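You operate a simulated robot arm through the tools that you are given. There is no shell and no other tool. Be economical: measure what you need, move in short steps, check, and stop when the job is done.

You run a simulated two-armed robot. Do the job below in one go: nothing can be reset, and whatever is moved stays where it is left.

TASK
Take the red slat on the top of the parts bench and put it away in the waste tray. Then take the jar from the top of the parts bench and put it on the side shelf. Then put one of the bolts from the top of the parts bench on the top of the tall load. Then take the blue sensor from the top of the parts bench and leave it on the white plate there. Then take the pan from the top of the parts bench and put it on top of the brown box there. Then take the green lens on the top of the parts bench and put it away on the ledge of the dust unit. Then press the check button three times. Keep to this order. Set down upright: jar.

The check looks at the end state, three seconds after you hand in, the way a careful person would. Anything else that was tipped, shoved, dropped, spilled or broken makes it a failure.

THE ROBOT
Two 7-joint arms with fingered hands on one trunk, on a base that drives. Base frame: it is fixed to the floor where the robot stands at the start and does not move with it; the origin is under the middle of the robot, x ahead of it, y to its left, z up; the surface under the hand at the start is at about z = 0.806. Lengths are in m, angles in rad, forces in N, time in s.
The left shoulder is at the start at [0.08, 0.241, 1.367], the right one opposite. Places, roughly: bolt (3x2x5 cm) [0.6, 0, 0.8]; brown box [0.5, 0.75, 0.75]; check button [0.7, 1.2, 0.9]; green lens (7x7x6 cm) [0.7, 1, 0.8]; jar [0.5, 0.25, 0.75]; ledge of the dust unit (50x12 cm) [3.76, -5.9, 1.04]; pan (8x16x5 cm) [0.5, 0.9, 0.8]; plate [0.5, 0.5, 0.75]; red slat (5x30x4 cm) [0.5, -0.1, 0.8]; sensor [0.75, 0.75, 0.75]; side shelf [0.7, 3.5, 0.8]; top of the tall load [-1.9, -3.7, 0.6]; waste tray (23x77 cm) [-4.32, 8.34, 0.46]. Payload 4.9 kg a hand.
Tool frame (each hand has its own): the origin (TCP) lies between the finger pads and is the grasp point; the fingertips stand 0.032 m ahead of it; z points along the fingers, y is the line along which they close. Largest opening 0.2 m; the body of the gripper starts 0.089 m behind the TCP. The gripper is a hand of 4 fingers: y runs from the thumb to the fingers, the wrist lies at [0, 0, -0.267] in the tool frame, and closing takes about 1.5 s.
Orientation is that of the tool frame in the base frame, as a unit quaternion [w, x, y, z]. With the fingers straight down and closing along the base's y, the tool's x points along the base's -x, its y along +y and its z along -z.

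THE INTERFACE
- The arms move only by the tool arm_command. It takes "left_commands", "right_commands" or both (then of equal length, played together; a hand with none holds still); each is one flat list of numbers, 7 for each row, row after row: the turn, a rotation vector about the tool's x, y, z in rad, then the shift along the tool's x, y, z in m, then the finger opening in m, from 0 to 0.2. In form: [wx, wy, wz, tx, ty, tz, grip, wx, wy, wz, tx, ty, tz, grip, ...]. A call has 1 to 12 rows; each row is the pose to reach, as a shift and turn from the pose commanded when the call began, along the tool's axes at that moment. A row lasts 0.2 s, in which the tool goes at most 0.05 m and 0.15 rad; a call with a longer step from one row to the next is refused whole, and so is a gripper value outside its range. Where a pose cannot be reached the arm comes as near as it can. A force on the tool above 40 N (or 10 N above the force at the start of the call, whichever is more), or a blocked arm, ends the call early, and 0.2 s more pass. The fingers move at their own pace (about 0.072 m/s each) and stop on an object; they squeeze with about 23 N. The grip force told is the motor's: it shows also when the fingers shut on nothing. Time passes only in rows, and 0.2 s behind the last, so rows that repeat a pose let the fingers close. The reply holds the time, the measured pose of the TCP, the force on the tool along the base axes, the opening and the grip force, in the units named above and with some noise, with the torque about the TCP (base axes, N m) and any sound that the robot's microphone picked up, and new pictures: "show" is both (left out), scene, wrist or none (wrist: the cameras of the hands that moved).
- Cameras (640 x 400 px; columns grow to the right, rows downward): "scene" is now at [0.0974, 0.0441, 1.5024]; the picture's right is [0.60, -0.80, -0.00], its down [-0.67, -0.50, -0.55] and it looks along [0.44, 0.33, -0.84] (base axes); focal length 238 px, centre (320, 200). "left" rides on the left gripper at [-0.069, -0.069, -0.116] in its tool frame; the picture's right is [0.71, -0.71, 0.00], its down [0.54, 0.54, -0.64] and it looks along [0.45, 0.45, 0.77] (tool axes); focal length 226 px, centre (320, 200). "right" rides on the right gripper at [0.069, -0.069, -0.116] in its tool frame; the picture's right is [0.71, 0.71, 0.00], its down [-0.54, 0.54, -0.64] and it looks along [-0.45, 0.45, 0.77] (tool axes); focal length 226 px, centre (320, 200). There is no depth. A picture from a camera that has moved, and an enlarged one, comes with that camera's place and axes in the base frame and with its lens. The place of the scene camera against the robot may be out by one fixed shift of up to 0.018 m in any direction.
- move_column(by): slides the trunk up (or, below 0, down) by that many m; the arms and the scene camera ride with it, the base frame stays. It gives what a move gives, with no picture.
- drive_base(legs): drives the robot by 1 to 6 legs, each [ahead, left, turn to the left] in m, m and rad, along the robot's own axes; the way and the turn of a leg run together, so that a leg with both is an arc; at most 1.5 m and 3.142 rad a leg. The arms and the cameras ride along, it lands a little off, and it stops where it bumps. It gives what a move gives, and a new picture of the scene camera.
- hand_shape(shape, hand): the hand has 4 fingers and takes this shape, open, in about a second: jaw (thumb against the fingers, like two jaws); tri (thumb and two fingers); tip (a fingertip pinch); poke (one finger out to press); point (the index stretched); flat (the hand flat); cup (the hand cupped); fist (a fist). The gripper value then closes the fingers along that shape, each until it touches; the sizes above hold for jaw. It gives what a move gives, with no picture.
- turn_head(pan, tilt): turns the head with the scene camera to pan (to the left, within 1.501 rad either way) and tilt (down, from -0.506 to 1.204), counted from straight ahead of the robot. It gives what a move gives, and a new picture of the scene camera.
- zoom(camera, box): a new picture of the part [left, top, right, bottom] of that camera's present view, enlarged. The clock stands still meanwhile.
- hand_in(): hands the job in; it is judged then, once.

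Work in short steps. Places have to be worked out from the pictures, the camera data and where the tool is seen: move nearer, look again, correct. Check each grasp and each placing, and mend what went wrong. You have 196 turns and 260 pictures in all, those below and enlarged ones among them. Open the grippers and draw the arms clear of the work before you hand the job in, unless the task says otherwise; then end with one line.

The tools are called as name(argument=value, ...) on one line, values as JSON. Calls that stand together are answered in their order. arm_command: Moves the arms, as the interface text tells. Its arguments: {"type":"object","properties":{"left_commands":{"type":"array"},"right_commands":{"type":"array"},"show":{"type":"string","enum":["both","scene","wrist","none"]}},"required":[]} The other tools are called the same way: move_column (by) slides the trunk up or down; hand_shape (shape, hand) gives the hand a shape; drive_base (legs) drives the base; turn_head (pan, tilt) turns the head that bears the scene camera; zoom (camera, box) takes an enlarged picture of a part of a camera's view; hand_in () hands the job in.

At the start:

```text
time_s: 0.0
left_tcp_pos: [0.4858, 0.6515, 1.1307]
left_tool_rot: [-0.001, 0.0, 1.0, 0.0]
left_force: [-0.2, -0.1, -0.7]
left_wrist_torque: [0.0, 0.02, 0.01]
left_finger_gap: 0.1998
left_gripper_force: 0.1
left_shape: jaw
right_tcp_pos: [0.699, 0.0226, 1.169]
right_tool_rot: [0.0, 0.0, 1.0, 0.0]
right_force: [0.2, -0.1, 1.0]
right_wrist_torque: [0.0, -0.02, 0.01]
right_finger_gap: 0.1998
right_gripper_force: 0.2
right_shape: jaw
trunk travel left (down, up): [-0.275, 0.565]
robot x, y, heading: [-0.0043, 0.0013, 0.003]
head pan, tilt: [0.644, 0.99]
```

scene: 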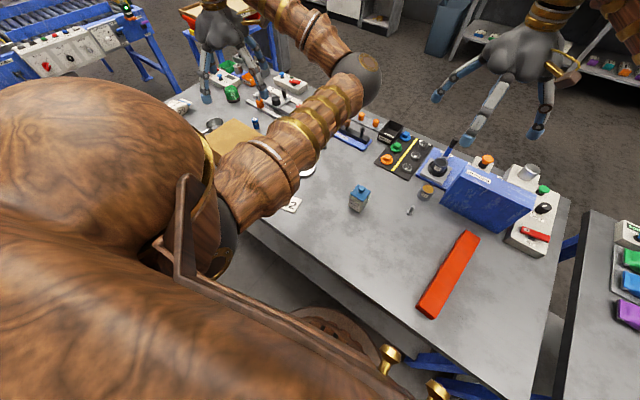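
right: 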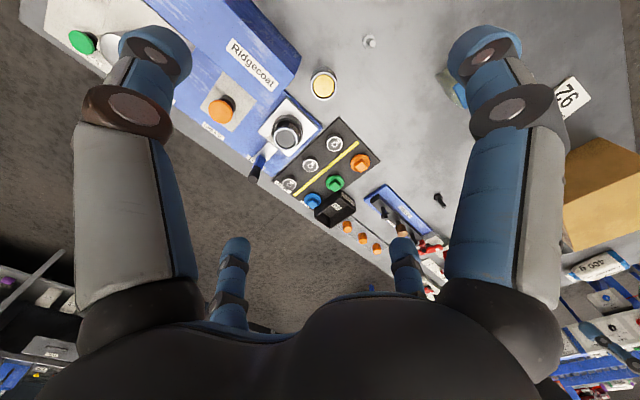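
left: 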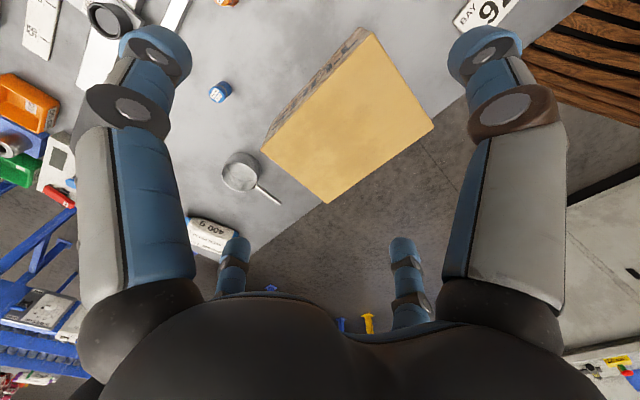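

The slat lies along x, at about x 0.34–0.60, y −0.127. I'll bring the right hand above its middle and look.

arm_command(right_commands=[0, 0, 0, 0.038, -0.025, 0.01, 0.2, 0, 0, 0, 0.076, -0.05, 0.02, 0.2, 0, 0, 0, 0.115, -0.075, 0.03, 0.2, 0, 0, 0, 0.153, -0.1, 0.045, 0.16, 0, 0, 0, 0.191, -0.125, 0.055, 0.12, 0, 0, 0, 0.229, -0.15, 0.069, 0.12, 0, 0, 0, 0.229, -0.15, 0.1, 0.12], show="both")

```text
time_s: 1.6
left_tcp_pos: [0.4874, 0.6507, 1.1311]
left_tool_rot: [-0.001, 0.0, 1.0, 0.0]
left_force: [-0.6, -0.4, 0.4]
left_wrist_torque: [0.0, -0.01, 0.0]
left_finger_gap: 0.1997
left_gripper_force: 0.1
left_shape: jaw
right_tcp_pos: [0.4702, -0.1277, 1.0683]
right_tool_rot: [0.0, 0.001, 1.0, 0.0]
right_force: [-0.1, -0.5, 0.7]
right_wrist_torque: [-0.01, 0.04, 0.0]
right_finger_gap: 0.1206
right_gripper_force: 0.0
right_shape: jaw
trunk travel left (down, up): [-0.275, 0.565]
robot x, y, heading: [0.0022, 0.0013, -0.002]
head pan, tilt: [0.644, 0.99]
camera scene: at [0.0988, 0.0442, 1.5023], right [0.6, -0.8, 0.0], down [-0.67, -0.5, -0.55], along [0.44, 0.33, -0.84], focal length 238 px, centre (320, 200)
camera right: at [0.4015, -0.1964, 1.1858], right [-0.71, 0.71, 0.0], down [0.54, 0.54, 0.64], along [0.45, 0.45, -0.77], focal length 226 px, centre (320, 200)
```

scene: 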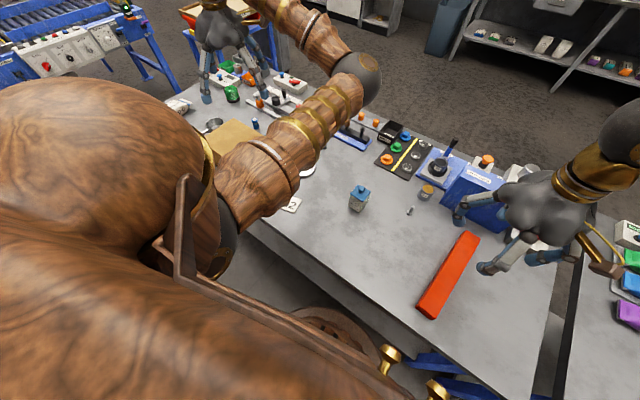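
right: 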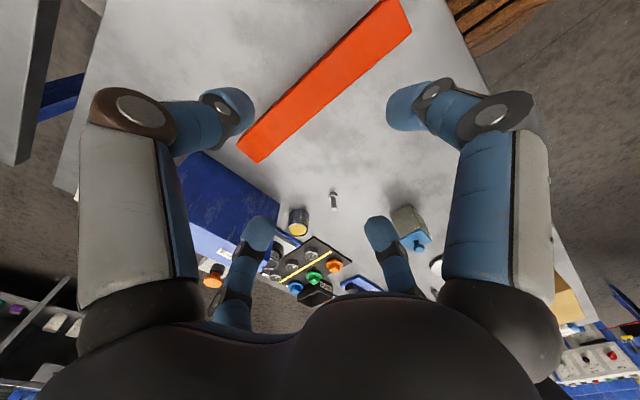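

The slat seems slightly yawed. I'll enlarge the wrist view to measure it.

zoom(camera="right", box=[220, 0, 460, 180])

turn_head(pan=-0.3, tilt=0.9)

```text
2.22 times, centred on (340, 90) of right
camera zoom: at [0.4015, -0.1964, 1.1858], right [-0.71, 0.71, 0.0], down [0.54, 0.54, 0.64], along [0.45, 0.45, -0.77], focal length 502 px, centre (276, 444)
```

zoom: 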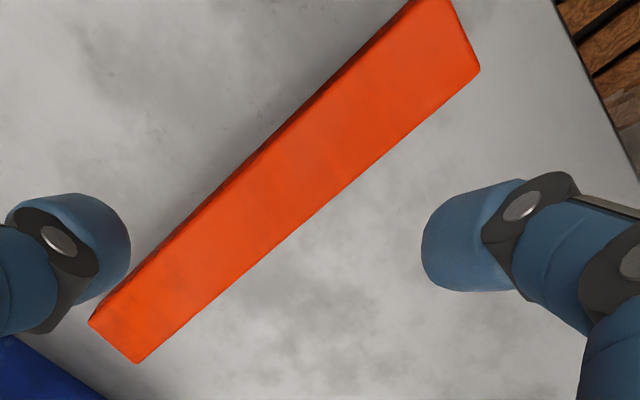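

```text
time_s: 2.8
left_tcp_pos: [0.4844, 0.6512, 1.131]
left_tool_rot: [0.0, 0.0, 1.0, 0.0]
left_force: [0.0, 0.3, 0.5]
left_wrist_torque: [0.04, 0.01, 0.02]
left_finger_gap: 0.1997
left_gripper_force: 0.1
left_shape: jaw
right_tcp_pos: [0.4689, -0.1274, 1.0694]
right_tool_rot: [0.0, 0.0, 1.0, 0.0]
right_force: [-0.4, 0.8, 0.9]
right_wrist_torque: [0.01, 0.0, 0.02]
right_finger_gap: 0.1205
right_gripper_force: 0.1
right_shape: jaw
trunk travel left (down, up): [-0.275, 0.565]
robot x, y, heading: [0.0002, -0.0018, -0.0]
head pan, tilt: [-0.3, 0.901]
camera scene: at [0.1133, -0.0204, 1.5089], right [-0.29, -0.96, 0.0], down [-0.75, 0.23, -0.62], along [0.59, -0.18, -0.78], focal length 238 px, centre (320, 200)
```

scene: 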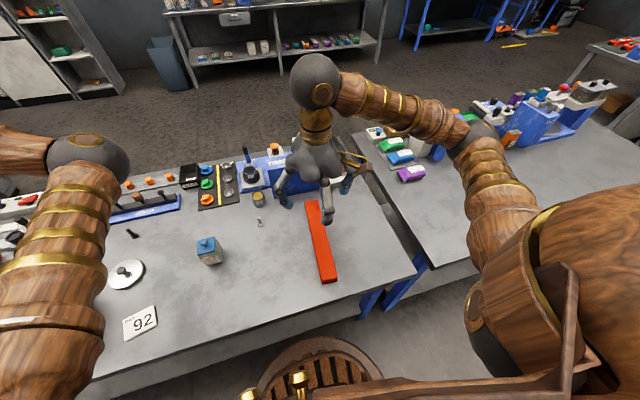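

Slat centre is about (0.477, −0.14), yaw −0.09 rad. I'll align and descend partway, then look.

arm_command(right_commands=[0, 0, 0.045, -0.003, -0.006, 0.04, 0.12, 0, 0, 0.09, -0.007, -0.0125, 0.08, 0.12, 0, 0, 0.09, -0.007, -0.0125, 0.12, 0.12, 0, 0, 0.09, -0.007, -0.0125, 0.15, 0.12, 0, 0, 0.09, -0.007, -0.0125, 0.15, 0.12], show="both")

```text
time_s: 4.0
left_tcp_pos: [0.4858, 0.6522, 1.1312]
left_tool_rot: [0.0, 0.0, 1.0, 0.0]
left_force: [0.9, -0.1, -0.4]
left_wrist_torque: [0.03, 0.02, 0.01]
left_finger_gap: 0.1999
left_gripper_force: 0.1
left_shape: jaw
right_tcp_pos: [0.4772, -0.1396, 0.9187]
right_tool_rot: [0.001, 0.045, 0.999, 0.0]
right_force: [0.4, 0.2, 0.3]
right_wrist_torque: [-0.04, 0.0, -0.03]
right_finger_gap: 0.1205
right_gripper_force: 0.0
right_shape: jaw
trunk travel left (down, up): [-0.275, 0.565]
robot x, y, heading: [-0.0003, 0.0, -0.0]
head pan, tilt: [-0.3, 0.901]
camera scene: at [0.1131, -0.0202, 1.5089], right [-0.3, -0.96, 0.0], down [-0.75, 0.23, -0.62], along [0.59, -0.18, -0.78], focal length 238 px, centre (320, 200)
camera right: at [0.4019, -0.2021, 1.0361], right [-0.64, 0.77, 0.0], down [0.59, 0.49, 0.64], along [0.49, 0.41, -0.77], focal length 226 px, centre (320, 200)
```

scene: 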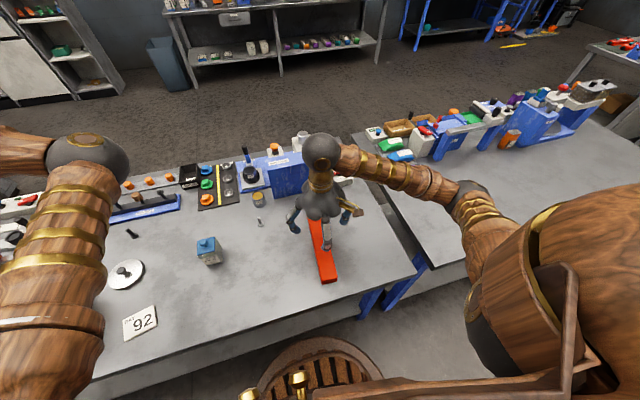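
right: 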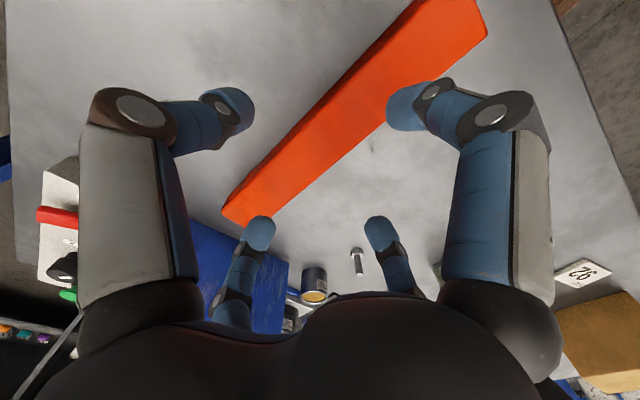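

The wrist view suggests one finger may be above the slat itself. I'll enlarge the scene view to see how the fingers are laid out.

zoom(camera="scene", box=[260, 120, 400, 300])

```text
2.22 times, centred on (330, 210) of scene
camera zoom: at [0.1131, -0.0202, 1.5089], right [-0.3, -0.96, 0.0], down [-0.75, 0.23, -0.62], along [0.59, -0.18, -0.78], focal length 529 px, centre (298, 178)
```

zoom: 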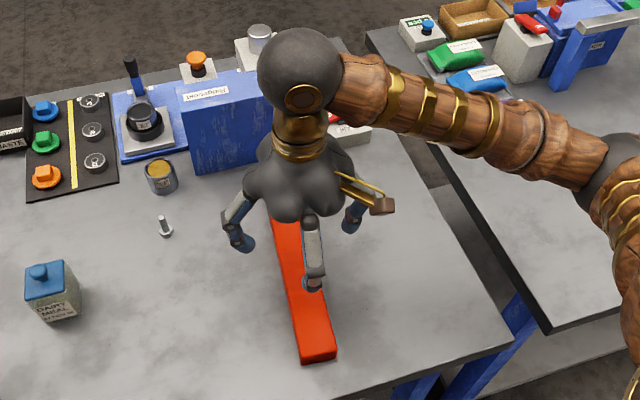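

The four fingers sit in a cross, so one would land on the slat. I'll go up a little and try the "tip" pinch shape.

arm_command(right_commands=[0, 0, 0, 0, 0, -0.05, 0.12, 0, 0, 0, 0, 0, -0.1, 0.12], show="none")

hand_shape(hand="right", shape="tip")

zoom(camera="right", box=[0, 0, 640, 400])

zoom(camera="scene", box=[260, 70, 400, 250])

```text
time_s: 4.6
left_tcp_pos: [0.4856, 0.6518, 1.1302]
left_tool_rot: [0.0, 0.001, 1.0, 0.0]
left_force: [-1.0, 0.0, -0.6]
left_wrist_torque: [0.06, -0.02, 0.01]
left_finger_gap: 0.1999
left_gripper_force: 0.0
left_shape: jaw
right_tcp_pos: [0.476, -0.1414, 1.0201]
right_tool_rot: [0.0, 0.045, 0.999, 0.0]
right_force: [0.0, 0.2, 0.9]
right_wrist_torque: [-0.04, -0.03, 0.01]
right_finger_gap: 0.1207
right_gripper_force: 0.0
right_shape: jaw
trunk travel left (down, up): [-0.275, 0.565]
robot x, y, heading: [0.0004, 0.0017, -0.004]
head pan, tilt: [-0.3, 0.901]
```

```text
time_s: 5.5
left_tcp_pos: [0.4863, 0.6505, 1.1309]
left_tool_rot: [-0.001, 0.0, 1.0, -0.001]
left_force: [0.2, 0.0, -0.1]
left_wrist_torque: [0.03, 0.0, 0.01]
left_finger_gap: 0.1997
left_gripper_force: 0.0
left_shape: jaw
right_tcp_pos: [0.4771, -0.1408, 1.0195]
right_tool_rot: [0.0, 0.046, 0.999, 0.0]
right_force: [0.4, 0.4, 0.3]
right_wrist_torque: [0.0, -0.01, 0.02]
right_finger_gap: 0.1999
right_gripper_force: 0.0
right_shape: tip
trunk travel left (down, up): [-0.275, 0.565]
robot x, y, heading: [0.0041, -0.0003, 0.002]
head pan, tilt: [-0.3, 0.901]
```

```text
1.00 times, centred on (320, 200) of right (not enlarged: the box is as wide or as high as the picture)
camera zoom: at [0.4025, -0.2037, 1.1367], right [-0.64, 0.77, 0.0], down [0.59, 0.49, 0.64], along [0.49, 0.41, -0.77], focal length 226 px, centre (320, 200)
```

zoom: 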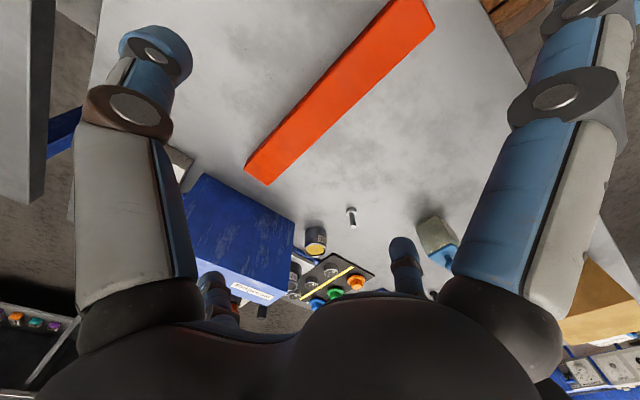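

```text
2.22 times, centred on (330, 160) of scene
camera zoom: at [0.1133, -0.0205, 1.5089], right [-0.3, -0.96, 0.0], down [-0.75, 0.23, -0.62], along [0.59, -0.18, -0.78], focal length 529 px, centre (298, 289)
```

zoom: 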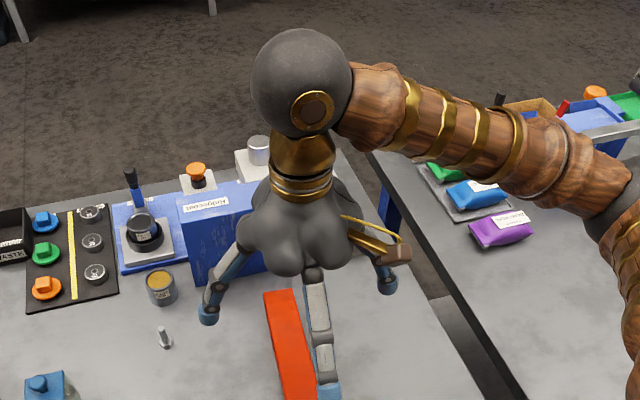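

In "tip" the side fingers stay spread along the slat. I'll see what "tri" does before choosing.

hand_shape(hand="right", shape="tri")

arm_command(right_commands=[0, 0, 0, 0, 0, 0, 0.1, 0, 0, 0, 0, 0, 0, 0.1, 0, 0, 0, 0, 0, 0, 0.1, 0, 0, 0, 0, 0, 0, 0.1], show="wrist")

zoom(camera="scene", box=[260, 70, 400, 250])

```text
time_s: 6.4
left_tcp_pos: [0.4864, 0.6504, 1.1304]
left_tool_rot: [0.0, 0.001, 1.0, 0.0]
left_force: [-0.5, -0.1, -0.1]
left_wrist_torque: [0.0, -0.02, -0.01]
left_finger_gap: 0.1999
left_gripper_force: 0.0
left_shape: jaw
right_tcp_pos: [0.4771, -0.1413, 1.02]
right_tool_rot: [0.0, 0.044, 0.999, 0.001]
right_force: [-0.4, -0.1, -0.4]
right_wrist_torque: [-0.01, -0.01, 0.0]
right_finger_gap: 0.2001
right_gripper_force: 0.0
right_shape: tri
trunk travel left (down, up): [-0.275, 0.565]
robot x, y, heading: [0.0006, 0.0009, 0.001]
head pan, tilt: [-0.3, 0.901]
```

```text
time_s: 7.4
left_tcp_pos: [0.4869, 0.6512, 1.131]
left_tool_rot: [-0.001, 0.0, 1.0, 0.0]
left_force: [0.1, -0.1, 0.1]
left_wrist_torque: [0.01, -0.01, 0.0]
left_finger_gap: 0.1998
left_gripper_force: 0.0
left_shape: jaw
right_tcp_pos: [0.4767, -0.1416, 1.0204]
right_tool_rot: [0.0, 0.045, 0.999, 0.0]
right_force: [0.4, -0.2, -0.5]
right_wrist_torque: [0.02, 0.02, 0.02]
right_finger_gap: 0.1006
right_gripper_force: 0.1
right_shape: tri
trunk travel left (down, up): [-0.275, 0.565]
robot x, y, heading: [0.0001, -0.0002, 0.003]
head pan, tilt: [-0.3, 0.901]
camera right: at [0.4025, -0.2037, 1.137], right [-0.64, 0.77, 0.0], down [0.59, 0.49, 0.64], along [0.49, 0.41, -0.77], focal length 226 px, centre (320, 200)
```

right: 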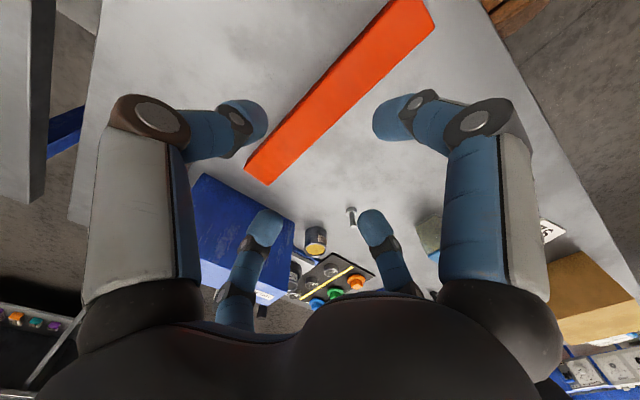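

```text
2.22 times, centred on (330, 160) of scene
camera zoom: at [0.1133, -0.0205, 1.5089], right [-0.3, -0.96, 0.0], down [-0.75, 0.23, -0.62], along [0.59, -0.18, -0.78], focal length 529 px, centre (298, 289)
```

zoom: 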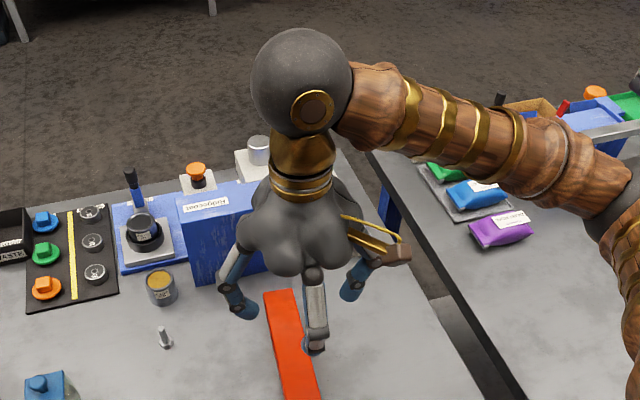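

"tri" and "jaw" both form a cross. I'll return to jaw and turn the hand 45° so two fingers fall on each side of the slat.

hand_shape(hand="right", shape="jaw")

arm_command(right_commands=[0, 0, 0.131, 0, 0, 0, 0.15, 0, 0, 0.262, 0, 0, 0.0, 0.15, 0, 0, 0.393, 0, 0, 0.02, 0.15, 0, 0, 0.524, 0, 0, 0.04, 0.15, 0, 0, 0.655, 0, 0, 0.06, 0.15, 0, 0, 0.785, 0, 0, 0.08, 0.15, 0, 0, 0.785, 0, 0, 0.1, 0.15], show="wrist")

zoom(camera="scene", box=[260, 120, 400, 300])

```text
time_s: 8.3
left_tcp_pos: [0.4852, 0.6504, 1.1307]
left_tool_rot: [0.0, -0.001, 1.0, 0.0]
left_force: [0.3, 0.2, -0.2]
left_wrist_torque: [0.01, 0.03, 0.03]
left_finger_gap: 0.1995
left_gripper_force: 0.1
left_shape: jaw
right_tcp_pos: [0.4766, -0.141, 1.0206]
right_tool_rot: [0.0, 0.046, 0.999, 0.001]
right_force: [0.6, -0.3, 1.0]
right_wrist_torque: [-0.02, 0.0, -0.02]
right_finger_gap: 0.1999
right_gripper_force: 0.1
right_shape: jaw
trunk travel left (down, up): [-0.275, 0.565]
robot x, y, heading: [-0.0047, -0.0014, 0.003]
head pan, tilt: [-0.3, 0.901]
```

```text
time_s: 9.9
left_tcp_pos: [0.487, 0.6502, 1.1312]
left_tool_rot: [0.0, 0.0, 1.0, -0.001]
left_force: [-0.1, 0.4, 0.1]
left_wrist_torque: [-0.01, -0.01, -0.04]
left_finger_gap: 0.1998
left_gripper_force: 0.0
left_shape: jaw
right_tcp_pos: [0.4788, -0.1401, 0.9193]
right_tool_rot: [0.0, 0.425, 0.905, 0.0]
right_force: [0.5, -0.8, 0.3]
right_wrist_torque: [0.01, 0.01, 0.01]
right_finger_gap: 0.1505
right_gripper_force: 0.0
right_shape: jaw
trunk travel left (down, up): [-0.275, 0.565]
robot x, y, heading: [0.001, 0.0001, -0.002]
head pan, tilt: [-0.3, 0.901]
camera right: at [0.3815, -0.1315, 1.0374], right [0.09, 1.0, 0.0], down [0.76, -0.07, 0.64], along [0.64, -0.06, -0.77], focal length 226 px, centre (320, 200)
```

right: 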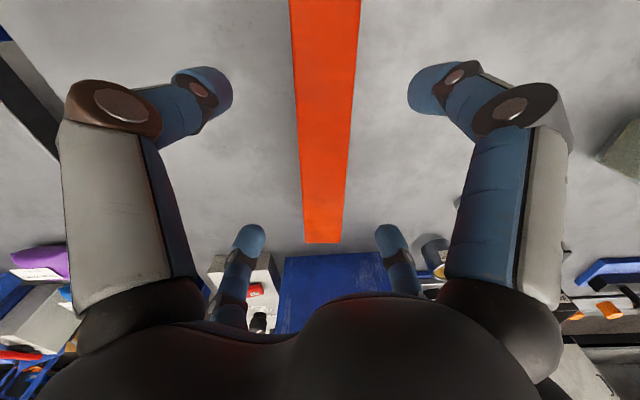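

```text
2.22 times, centred on (330, 210) of scene
camera zoom: at [0.1133, -0.0207, 1.5089], right [-0.3, -0.96, 0.0], down [-0.75, 0.23, -0.62], along [0.59, -0.18, -0.78], focal length 529 px, centre (298, 178)
```

zoom: 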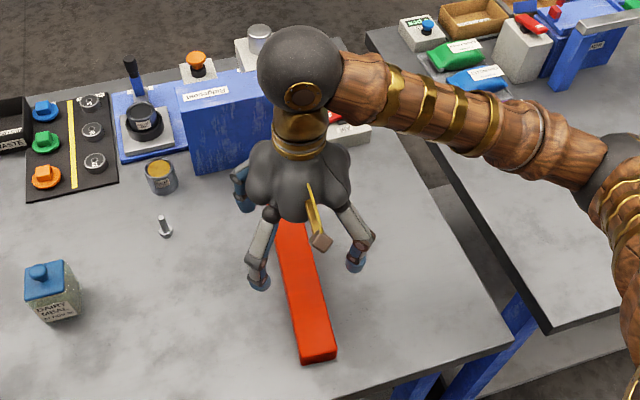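

Two fingers now straddle each side with the slat centred. I'll descend to TCP z≈0.847 and close.

arm_command(right_commands=[0, 0, 0, 0, 0, 0.036, 0.15, 0, 0, 0, 0, 0, 0.06, 0.15, 0, 0, 0, 0, 0, 0.072, 0.15, 0, 0, 0, 0, 0, 0.072, 0.1, 0, 0, 0, 0, 0, 0.072, 0.05, 0, 0, 0, 0, 0, 0.072, 0.0, 0, 0, 0, 0, 0, 0.072, 0.0, 0, 0, 0, 0, 0, 0.072, 0.0, 0, 0, 0, 0, 0, 0.072, 0.0], show="wrist")

```text
time_s: 11.9
left_tcp_pos: [0.4857, 0.6508, 1.1301]
left_tool_rot: [0.0, -0.001, 1.0, 0.0]
left_force: [-0.1, -0.1, -0.2]
left_wrist_torque: [0.0, 0.04, -0.01]
left_finger_gap: 0.1999
left_gripper_force: 0.0
left_shape: jaw
right_tcp_pos: [0.4776, -0.1402, 0.8481]
right_tool_rot: [0.0, 0.424, 0.906, 0.0]
right_force: [-0.6, -0.3, 0.2]
right_wrist_torque: [-0.02, 0.0, 0.0]
right_finger_gap: 0.0667
right_gripper_force: 23.1
right_shape: jaw
trunk travel left (down, up): [-0.275, 0.565]
robot x, y, heading: [-0.0005, 0.0005, -0.002]
head pan, tilt: [-0.3, 0.901]
camera right: at [0.3821, -0.1313, 0.9648], right [0.09, 1.0, 0.0], down [0.76, -0.07, 0.64], along [0.64, -0.06, -0.77], focal length 226 px, centre (320, 200)
```

right: 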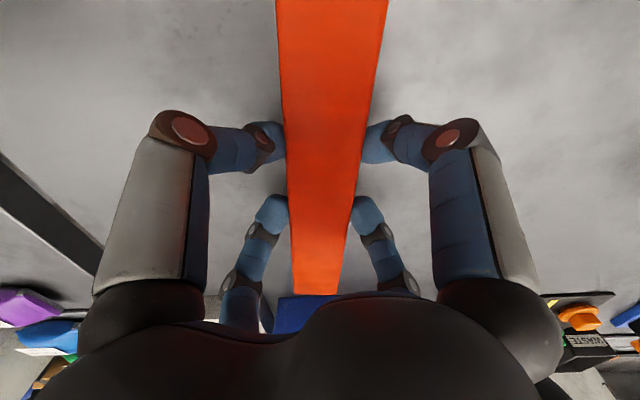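

Gripped at 0.067 with 23 N. I'll lift it and check.

arm_command(right_commands=[0, 0, 0, 0, 0, -0.03, 0, 0, 0, 0, 0, 0, -0.08, 0, 0, 0, 0, 0, 0, -0.13, 0, 0, 0, 0, 0, 0, -0.18, 0, 0, 0, 0, 0, 0, -0.23, 0], show="both")

```text
time_s: 13.1
left_tcp_pos: [0.4852, 0.6523, 1.1315]
left_tool_rot: [0.0, 0.001, 1.0, 0.0]
left_force: [-0.5, -0.3, -0.3]
left_wrist_torque: [-0.04, 0.01, 0.02]
left_finger_gap: 0.2
left_gripper_force: 0.1
left_shape: jaw
right_tcp_pos: [0.4788, -0.1373, 1.0784]
right_tool_rot: [0.0, 0.423, 0.906, -0.001]
right_force: [0.4, 0.8, -2.9]
right_wrist_torque: [-0.01, 0.03, -0.03]
right_finger_gap: 0.0661
right_gripper_force: 23.1
right_shape: jaw
trunk travel left (down, up): [-0.275, 0.565]
robot x, y, heading: [-0.0024, 0.0039, 0.002]
head pan, tilt: [-0.3, 0.901]
camera scene: at [0.1129, -0.0196, 1.5088], right [-0.3, -0.96, 0.0], down [-0.75, 0.23, -0.62], along [0.59, -0.18, -0.78], focal length 238 px, centre (320, 200)
camera right: at [0.3828, -0.1294, 1.1958], right [0.09, 1.0, 0.0], down [0.76, -0.07, 0.64], along [0.64, -0.06, -0.77], focal length 226 px, centre (320, 200)
```

scene: 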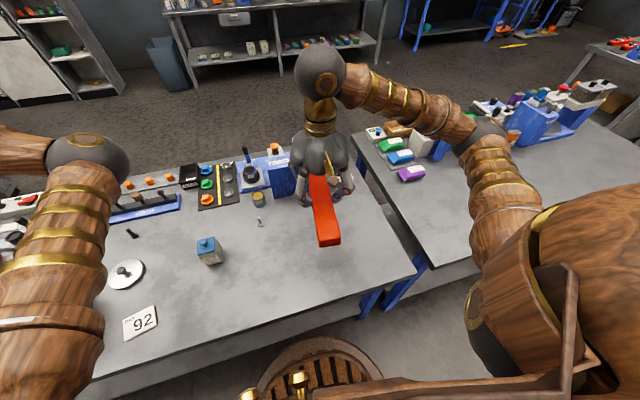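
right: 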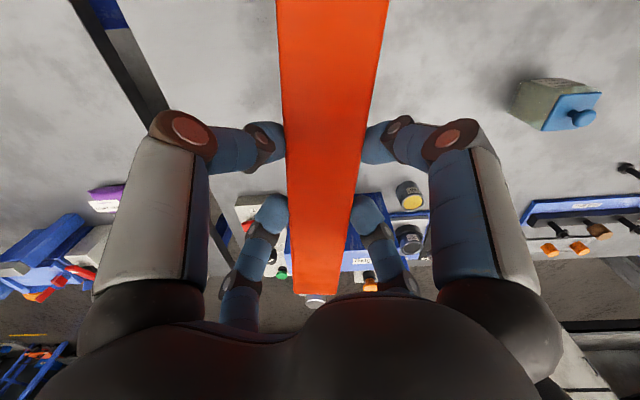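

Slat is held (about 0.3 kg). I'll look around to the left to find a route to the tray.

turn_head(pan=1.5, tilt=0.3)

```text
time_s: 14.9
left_tcp_pos: [0.4861, 0.6508, 1.1315]
left_tool_rot: [0.0, 0.0, 1.0, 0.0]
left_force: [0.3, 0.0, 0.1]
left_wrist_torque: [-0.01, 0.0, 0.01]
left_finger_gap: 0.1999
left_gripper_force: 0.0
left_shape: jaw
right_tcp_pos: [0.4808, -0.139, 1.0782]
right_tool_rot: [0.0, 0.424, 0.906, 0.0]
right_force: [0.1, -0.2, -2.7]
right_wrist_torque: [-0.01, 0.01, 0.05]
right_finger_gap: 0.0662
right_gripper_force: 22.7
right_shape: jaw
trunk travel left (down, up): [-0.275, 0.565]
robot x, y, heading: [-0.0024, -0.0016, 0.004]
head pan, tilt: [1.499, 0.3]
camera scene: at [0.0481, 0.0949, 1.5612], right [1.0, -0.07, 0.0], down [-0.02, -0.3, -0.96], along [0.07, 0.95, -0.3], focal length 238 px, centre (320, 200)
```

scene: 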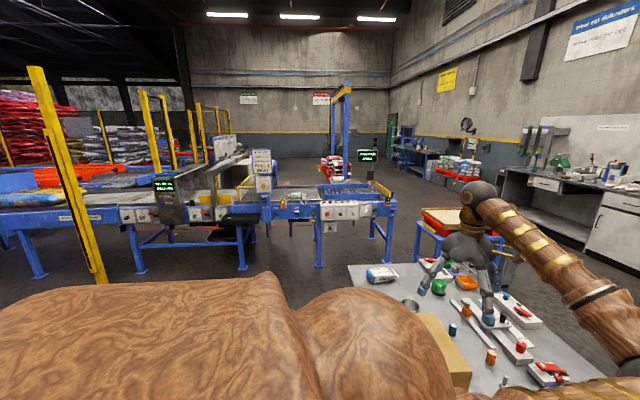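

A conveyor line crosses at y≈2.4. I'll enlarge for details and also see behind left.

zoom(camera="scene", box=[0, 60, 320, 290])

zoom(camera="scene", box=[260, 80, 560, 290])

```text
1.74 times, centred on (160, 175) of scene
camera zoom: at [0.0481, 0.0949, 1.5612], right [1.0, -0.07, 0.0], down [-0.02, -0.3, -0.96], along [0.07, 0.95, -0.3], focal length 414 px, centre (598, 244)
```

zoom: 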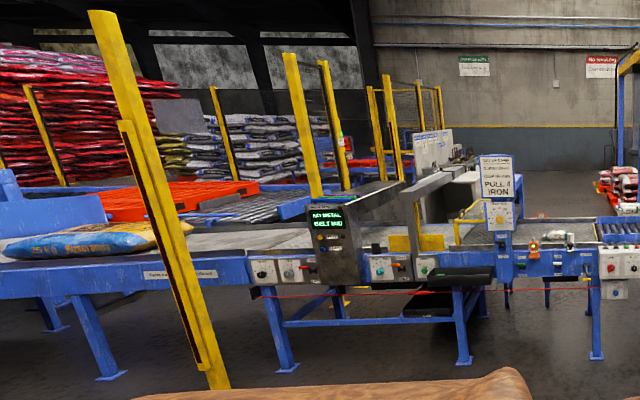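

```text
1.90 times, centred on (410, 185) of scene
camera zoom: at [0.0481, 0.0949, 1.5612], right [1.0, -0.07, 0.0], down [-0.02, -0.3, -0.96], along [0.07, 0.95, -0.3], focal length 453 px, centre (149, 229)
```

zoom: 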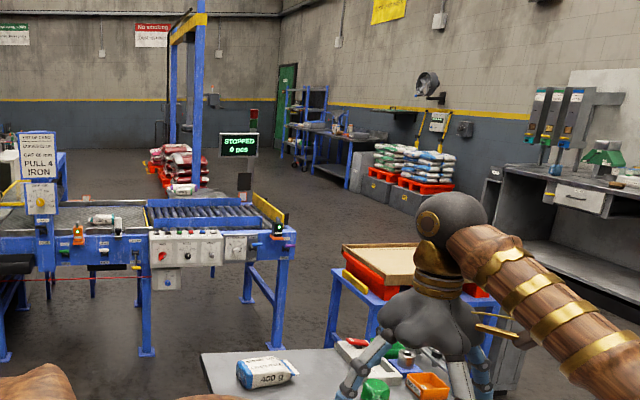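

I'll back away from the bench and turn left, to view the room.

drive_base(legs=[[-0.7, 0, 0], [0, 0, 1.57]])

turn_head(pan=0.6, tilt=0.25)

turn_head(pan=-0.6, tilt=0.3)

```text
time_s: 22.5
left_tcp_pos: [-1.3349, 0.5044, 1.1314]
left_tool_rot: [0.0, -0.698, 0.716, 0.0]
left_force: [-0.6, -0.3, -0.4]
left_wrist_torque: [0.02, 0.01, -0.01]
left_finger_gap: 0.2
left_gripper_force: 0.0
left_shape: jaw
right_tcp_pos: [-0.5462, 0.4796, 1.0788]
right_tool_rot: [0.0, -0.329, 0.944, 0.0]
right_force: [-1.4, -0.4, -2.1]
right_wrist_torque: [-0.01, 0.02, 0.01]
right_finger_gap: 0.0663
right_gripper_force: 22.9
right_shape: jaw
trunk travel left (down, up): [-0.275, 0.565]
robot x, y, heading: [-0.6981, 0.0007, 1.545]
head pan, tilt: [1.499, 0.3]
camera scene: at [-0.778, 0.0436, 1.5612], right [0.1, 1.0, 0.0], down [0.29, -0.03, -0.96], along [-0.95, 0.09, -0.3], focal length 238 px, centre (320, 200)
```

scene: 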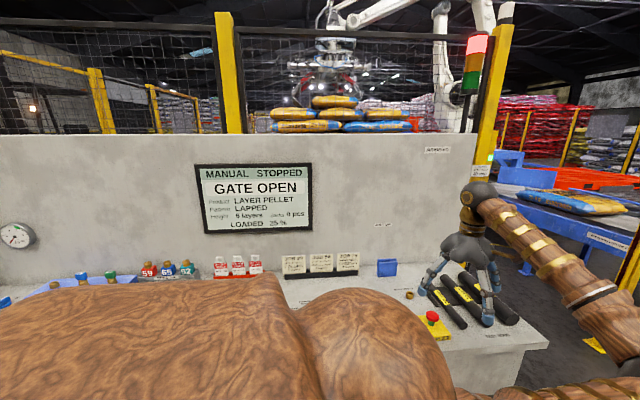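

```text
time_s: 23.7
left_tcp_pos: [-1.3355, 0.5043, 1.1306]
left_tool_rot: [0.0, -0.698, 0.716, -0.001]
left_force: [-0.7, -0.7, -0.5]
left_wrist_torque: [0.01, 0.01, 0.02]
left_finger_gap: 0.2
left_gripper_force: 0.0
left_shape: jaw
right_tcp_pos: [-0.5459, 0.4789, 1.078]
right_tool_rot: [0.0, -0.329, 0.944, 0.0]
right_force: [-0.3, -0.2, -2.1]
right_wrist_torque: [-0.03, 0.01, 0.01]
right_finger_gap: 0.0665
right_gripper_force: 22.8
right_shape: jaw
trunk travel left (down, up): [-0.275, 0.565]
robot x, y, heading: [-0.6974, 0.0034, 1.547]
head pan, tilt: [0.6, 0.25]
camera scene: at [-0.7361, 0.113, 1.5659], right [0.84, 0.55, 0.0], down [0.13, -0.21, -0.97], along [-0.53, 0.81, -0.25], focal length 238 px, centre (320, 200)
```

scene: 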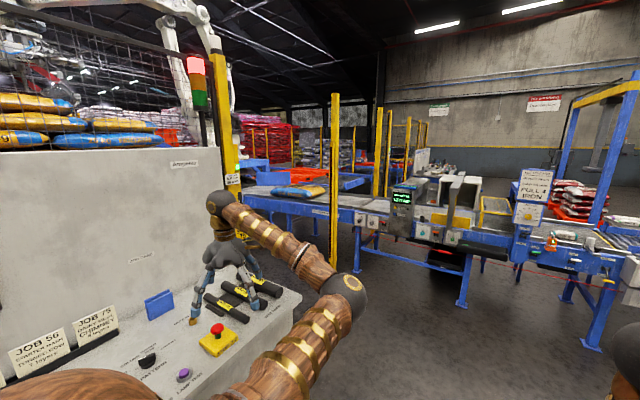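

```text
time_s: 25.1
left_tcp_pos: [-1.3346, 0.504, 1.1316]
left_tool_rot: [0.0, -0.698, 0.716, 0.0]
left_force: [0.9, 0.4, -0.4]
left_wrist_torque: [-0.01, -0.03, -0.01]
left_finger_gap: 0.1998
left_gripper_force: 0.1
left_shape: jaw
right_tcp_pos: [-0.5464, 0.4782, 1.079]
right_tool_rot: [0.001, -0.328, 0.945, 0.0]
right_force: [0.5, -0.3, -2.4]
right_wrist_torque: [-0.01, -0.01, 0.0]
right_finger_gap: 0.0665
right_gripper_force: 22.8
right_shape: jaw
trunk travel left (down, up): [-0.275, 0.565]
robot x, y, heading: [-0.6974, 0.0021, 1.549]
head pan, tilt: [-0.6, 0.3]
camera scene: at [-0.6305, 0.1105, 1.5611], right [0.81, -0.58, 0.0], down [-0.17, -0.24, -0.96], along [0.56, 0.78, -0.3], focal length 238 px, centre (320, 200)
```

scene: 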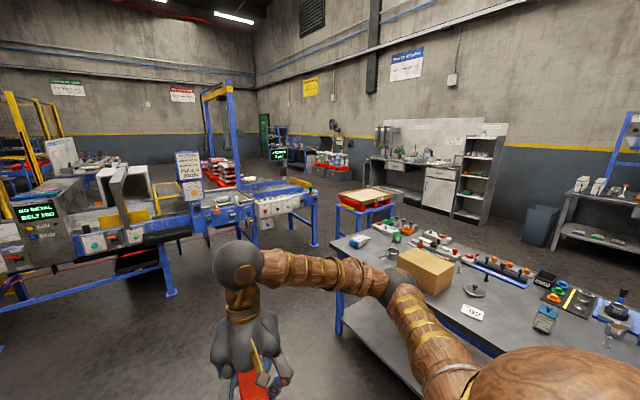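

Left is a walled cell and console; the open way seems to be round the conveyor's right end. I'll drive forward into the aisle and measure the gap there.

drive_base(legs=[[1.1, -0.1, 0], [0, 0, -0.7]])

turn_head(pan=-0.2, tilt=0.45)

```text
time_s: 32.8
left_tcp_pos: [-0.7265, 1.9142, 1.1307]
left_tool_rot: [0.0, -0.407, 0.913, 0.0]
left_force: [0.8, 0.3, 0.3]
left_wrist_torque: [0.02, 0.04, -0.01]
left_finger_gap: 0.1998
left_gripper_force: 0.0
left_shape: jaw
right_tcp_pos: [-0.1415, 1.3836, 1.0781]
right_tool_rot: [0.001, 0.018, 1.0, 0.0]
right_force: [0.0, 0.1, -1.6]
right_wrist_torque: [-0.03, 0.04, -0.04]
right_finger_gap: 0.0662
right_gripper_force: 23.0
right_shape: jaw
trunk travel left (down, up): [-0.275, 0.565]
robot x, y, heading: [-0.5669, 1.1156, 0.842]
head pan, tilt: [-0.6, 0.3]
camera scene: at [-0.4442, 1.1647, 1.5611], right [0.24, -0.97, 0.0], down [-0.29, -0.07, -0.96], along [0.93, 0.23, -0.3], focal length 238 px, centre (320, 200)
```

scene: 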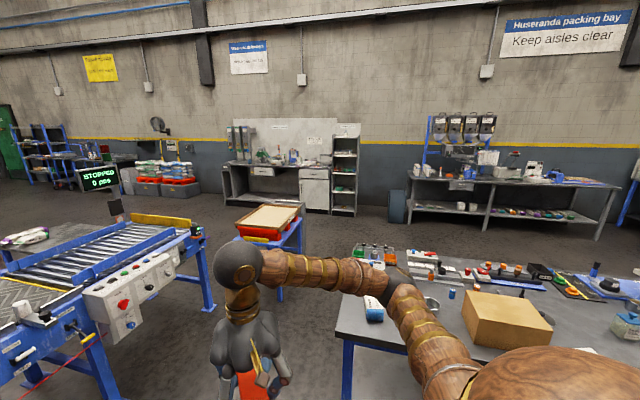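

```text
time_s: 33.6
left_tcp_pos: [-0.7277, 1.9143, 1.1301]
left_tool_rot: [0.0, -0.407, 0.913, 0.0]
left_force: [-0.2, -0.5, 0.1]
left_wrist_torque: [-0.04, 0.0, 0.0]
left_finger_gap: 0.1997
left_gripper_force: 0.0
left_shape: jaw
right_tcp_pos: [-0.1423, 1.3829, 1.0776]
right_tool_rot: [-0.001, 0.018, 1.0, -0.001]
right_force: [-0.1, 0.2, -2.1]
right_wrist_torque: [0.01, -0.02, 0.0]
right_finger_gap: 0.0661
right_gripper_force: 22.4
right_shape: jaw
trunk travel left (down, up): [-0.275, 0.565]
robot x, y, heading: [-0.5676, 1.1172, 0.843]
head pan, tilt: [-0.201, 0.45]
camera scene: at [-0.4613, 1.1973, 1.5472], right [0.6, -0.8, 0.0], down [-0.35, -0.26, -0.9], along [0.72, 0.54, -0.44], focal length 238 px, centre (320, 200)
```

scene: 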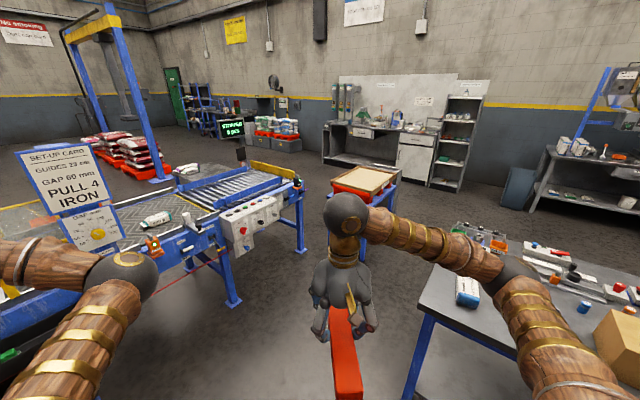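

The passages here are narrow, so I'll tuck the left hand in toward the robot's middle before going on.

arm_command(left_commands=[0, 0, 0, 0, -0.045, 0, 0.2, 0, 0, 0, 0, -0.09, 0, 0.2, 0, 0, 0, 0, -0.135, 0, 0.15, 0, 0, 0, 0, -0.18, 0, 0.1, 0, 0, 0, 0, -0.225, 0, 0.1, 0, 0, 0, 0, -0.27, 0, 0.1, 0, 0, 0, 0, -0.315, 0, 0.1, 0, 0, 0, 0, -0.36, 0, 0.1, 0, 0, 0, 0, -0.4, 0, 0.1], show="scene")

```text
time_s: 35.4
left_tcp_pos: [-0.4761, 1.6877, 1.1333]
left_tool_rot: [-0.001, -0.41, 0.912, 0.0]
left_force: [-0.2, 0.1, 0.0]
left_wrist_torque: [0.01, 0.03, -0.02]
left_finger_gap: 0.1003
left_gripper_force: 0.1
left_shape: jaw
right_tcp_pos: [-0.136, 1.3772, 1.0786]
right_tool_rot: [0.005, 0.019, 1.0, -0.005]
right_force: [9.3, 0.0, -5.4]
right_wrist_torque: [-0.12, 0.67, -0.16]
right_finger_gap: 0.0661
right_gripper_force: 22.9
right_shape: jaw
trunk travel left (down, up): [-0.275, 0.565]
robot x, y, heading: [-0.5638, 1.1203, 0.84]
head pan, tilt: [-0.201, 0.45]
stopped in row 8 (right hand): the force on the tool passed its limit at 113 N (the readings are from after the stop); the commanded pose is now the measured one
camera scene: at [-0.46, 1.1949, 1.5473], right [0.6, -0.8, 0.0], down [-0.35, -0.26, -0.9], along [0.72, 0.54, -0.44], focal length 238 px, centre (320, 200)
```

scene: 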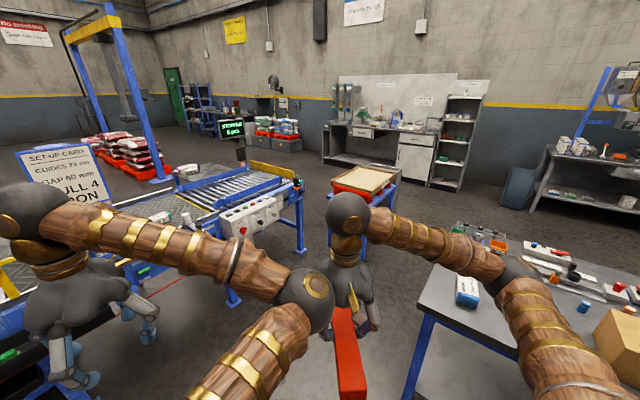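

The left elbow swings inward and touched the right hand. I'll back the left arm out again.

arm_command(left_commands=[0, 0, 0, 0, 0.04, 0, 0.1, 0, 0, 0, 0, 0.08, 0, 0.1, 0, 0, 0, 0, 0.12, 0, 0.1, 0, 0, 0, 0, 0.15, 0, 0.1], show="both")

zoom(camera="right", box=[0, 0, 640, 400])

```text
time_s: 36.4
left_tcp_pos: [-0.5915, 1.7892, 1.131]
left_tool_rot: [0.001, -0.411, 0.912, -0.001]
left_force: [-0.6, 0.2, 0.1]
left_wrist_torque: [-0.06, -0.02, -0.02]
left_finger_gap: 0.1
left_gripper_force: 0.0
left_shape: jaw
right_tcp_pos: [-0.1373, 1.3803, 1.0777]
right_tool_rot: [0.005, 0.019, 1.0, -0.006]
right_force: [-0.4, -0.4, -2.3]
right_wrist_torque: [0.0, -0.01, 0.0]
right_finger_gap: 0.0662
right_gripper_force: 23.0
right_shape: jaw
trunk travel left (down, up): [-0.275, 0.565]
robot x, y, heading: [-0.5664, 1.1182, 0.839]
head pan, tilt: [-0.201, 0.45]
camera scene: at [-0.4622, 1.1985, 1.5472], right [0.6, -0.8, 0.0], down [-0.35, -0.26, -0.9], along [0.72, 0.54, -0.44], focal length 238 px, centre (320, 200)
camera left: at [-0.4933, 1.7951, 1.2471], right [0.06, -1.0, 0.0], down [-0.77, -0.05, 0.64], along [-0.64, -0.04, -0.77], focal length 226 px, centre (320, 200)
```

scene: 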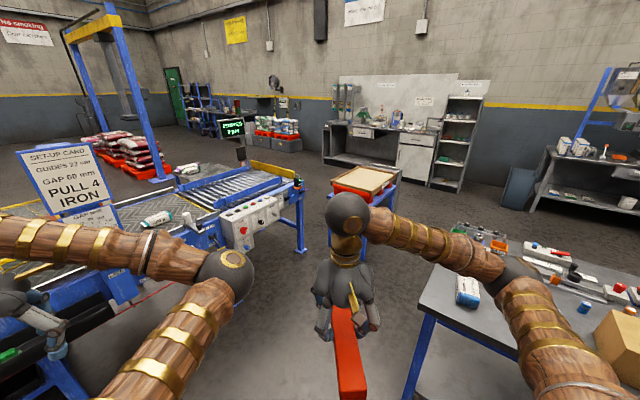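
left: 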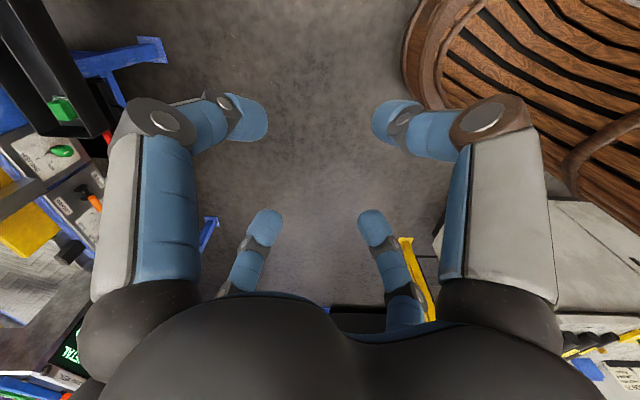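

```text
1.00 times, centred on (320, 200) of right (not enlarged: the box is as wide or as high as the picture)
camera zoom: at [-0.2097, 1.3143, 1.1949], right [-0.68, 0.73, -0.02], down [0.55, 0.53, 0.64], along [0.48, 0.43, -0.77], focal length 226 px, centre (320, 200)
```

zoom: 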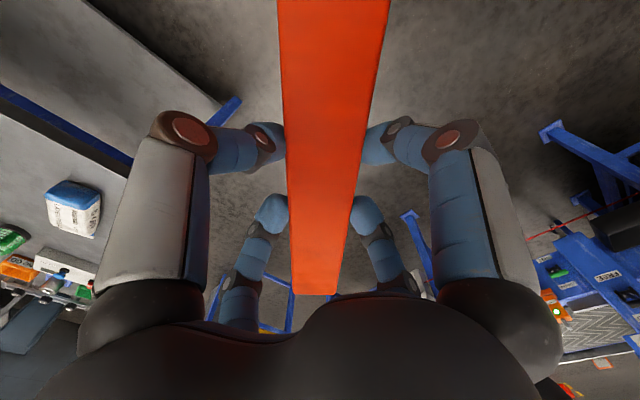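

The base radius is about 0.35 m. I'll square up to +x, shift into the aisle, and look at the gaps from there.

drive_base(legs=[[0, 0, -0.84], [0.2, 0, 0], [0, 0.5, 0]])

turn_head(pan=0.0, tilt=0.5)

```text
time_s: 42.7
left_tcp_pos: [0.1042, 2.0948, 1.132]
left_tool_rot: [-0.001, -0.012, 1.0, 0.0]
left_force: [0.9, 0.1, 0.8]
left_wrist_torque: [-0.01, 0.01, -0.02]
left_finger_gap: 0.1003
left_gripper_force: 0.1
left_shape: jaw
right_tcp_pos: [0.1107, 1.4841, 1.0773]
right_tool_rot: [0.002, 0.417, 0.909, -0.008]
right_force: [0.2, -0.3, -1.7]
right_wrist_torque: [-0.01, 0.0, 0.05]
right_finger_gap: 0.0661
right_gripper_force: 22.9
right_shape: jaw
trunk travel left (down, up): [-0.275, 0.565]
robot x, y, heading: [-0.3711, 1.6188, 0.017]
head pan, tilt: [-0.201, 0.45]
camera scene: at [-0.2396, 1.6068, 1.5472], right [-0.18, -0.98, 0.0], down [-0.43, 0.08, -0.9], along [0.89, -0.16, -0.44], focal length 238 px, centre (320, 200)
```

scene: 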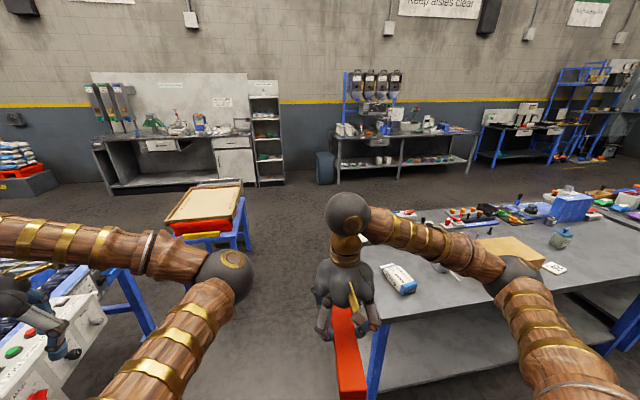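

```text
time_s: 43.4
left_tcp_pos: [0.1029, 2.0942, 1.1317]
left_tool_rot: [0.0, -0.012, 1.0, 0.0]
left_force: [-0.1, 0.0, -0.8]
left_wrist_torque: [-0.02, -0.01, -0.01]
left_finger_gap: 0.1004
left_gripper_force: 0.1
left_shape: jaw
right_tcp_pos: [0.1118, 1.4838, 1.0783]
right_tool_rot: [0.003, 0.416, 0.909, -0.007]
right_force: [0.0, -0.4, -2.5]
right_wrist_torque: [-0.02, 0.02, -0.01]
right_finger_gap: 0.0661
right_gripper_force: 22.9
right_shape: jaw
trunk travel left (down, up): [-0.275, 0.565]
robot x, y, heading: [-0.3716, 1.6245, 0.02]
head pan, tilt: [0.0, 0.499]
camera scene: at [-0.2391, 1.6258, 1.5428], right [0.02, -1.0, 0.0], down [-0.48, -0.01, -0.88], along [0.88, 0.01, -0.48], focal length 238 px, centre (320, 200)
```

scene: 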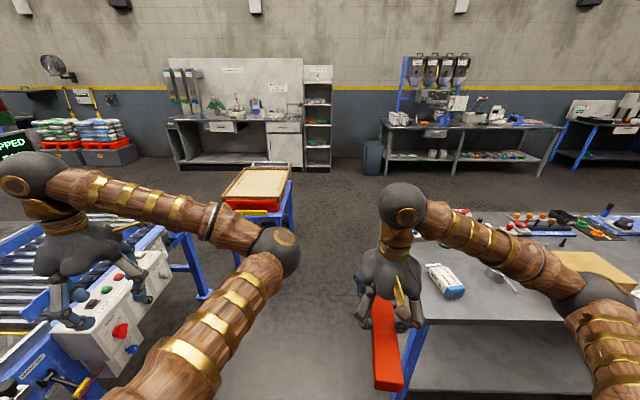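

I need the base's size. I'll look straight down with the head.

turn_head(pan=0.2, tilt=1.2)

```text
time_s: 44.5
left_tcp_pos: [0.1053, 2.0939, 1.1321]
left_tool_rot: [0.0, -0.012, 1.0, 0.0]
left_force: [0.5, -0.6, -0.4]
left_wrist_torque: [-0.04, 0.01, 0.02]
left_finger_gap: 0.1
left_gripper_force: 0.0
left_shape: jaw
right_tcp_pos: [0.111, 1.4835, 1.0773]
right_tool_rot: [0.002, 0.416, 0.909, -0.008]
right_force: [-0.4, -0.1, -2.1]
right_wrist_torque: [-0.01, 0.02, 0.02]
right_finger_gap: 0.0661
right_gripper_force: 23.2
right_shape: jaw
trunk travel left (down, up): [-0.275, 0.565]
robot x, y, heading: [-0.3711, 1.6219, 0.016]
head pan, tilt: [0.201, 1.201]
camera scene: at [-0.2754, 1.636, 1.4891], right [0.22, -0.98, 0.0], down [-0.91, -0.2, -0.36], along [0.35, 0.08, -0.93], focal length 238 px, centre (320, 200)
```

scene: 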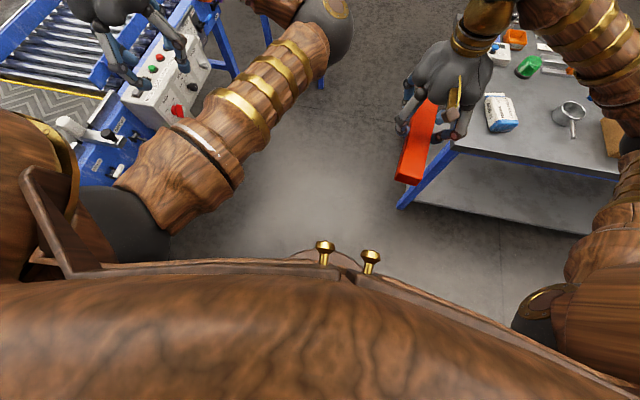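

Base seems ~0.32 m in radius. I'll enlarge the view of the stand to measure the passage beside it.

turn_head(pan=0.0, tilt=0.5)

zoom(camera="scene", box=[160, 140, 480, 340])

```text
time_s: 45.6
left_tcp_pos: [0.1043, 2.0945, 1.1314]
left_tool_rot: [-0.001, -0.012, 1.0, 0.001]
left_force: [0.6, 0.1, -0.6]
left_wrist_torque: [-0.01, 0.01, -0.01]
left_finger_gap: 0.1005
left_gripper_force: 0.1
left_shape: jaw
right_tcp_pos: [0.1116, 1.4835, 1.0782]
right_tool_rot: [0.002, 0.416, 0.91, -0.007]
right_force: [0.2, -0.4, -1.9]
right_wrist_torque: [0.02, 0.01, 0.0]
right_finger_gap: 0.0659
right_gripper_force: 23.4
right_shape: jaw
trunk travel left (down, up): [-0.275, 0.565]
robot x, y, heading: [-0.3698, 1.6203, 0.019]
head pan, tilt: [0.0, 0.499]
camera scene: at [-0.239, 1.6255, 1.5427], right [0.02, -1.0, 0.0], down [-0.48, -0.01, -0.88], along [0.88, 0.02, -0.48], focal length 238 px, centre (320, 200)
```

scene: 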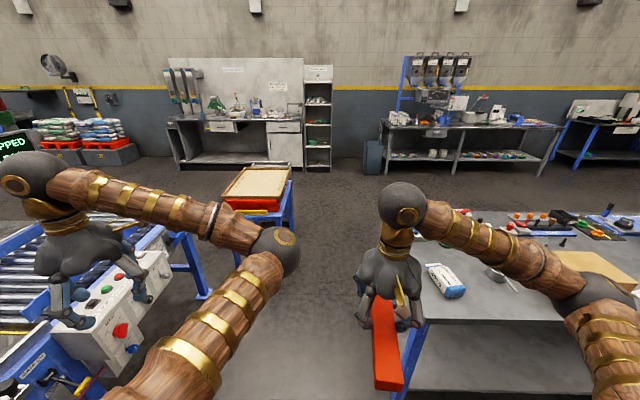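

```text
2.00 times, centred on (320, 240) of scene
camera zoom: at [-0.239, 1.6255, 1.5427], right [0.02, -1.0, 0.0], down [-0.48, -0.01, -0.88], along [0.88, 0.02, -0.48], focal length 476 px, centre (320, 120)
```

zoom: 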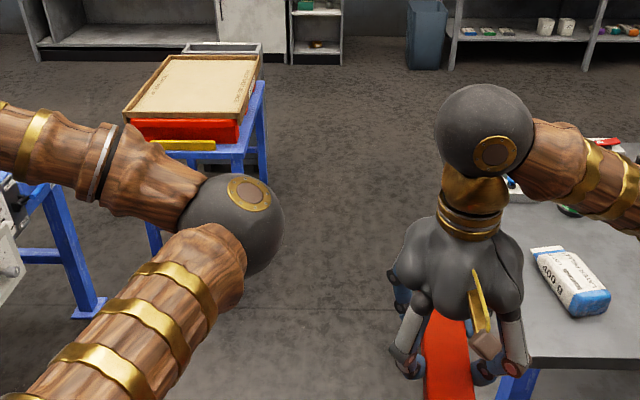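

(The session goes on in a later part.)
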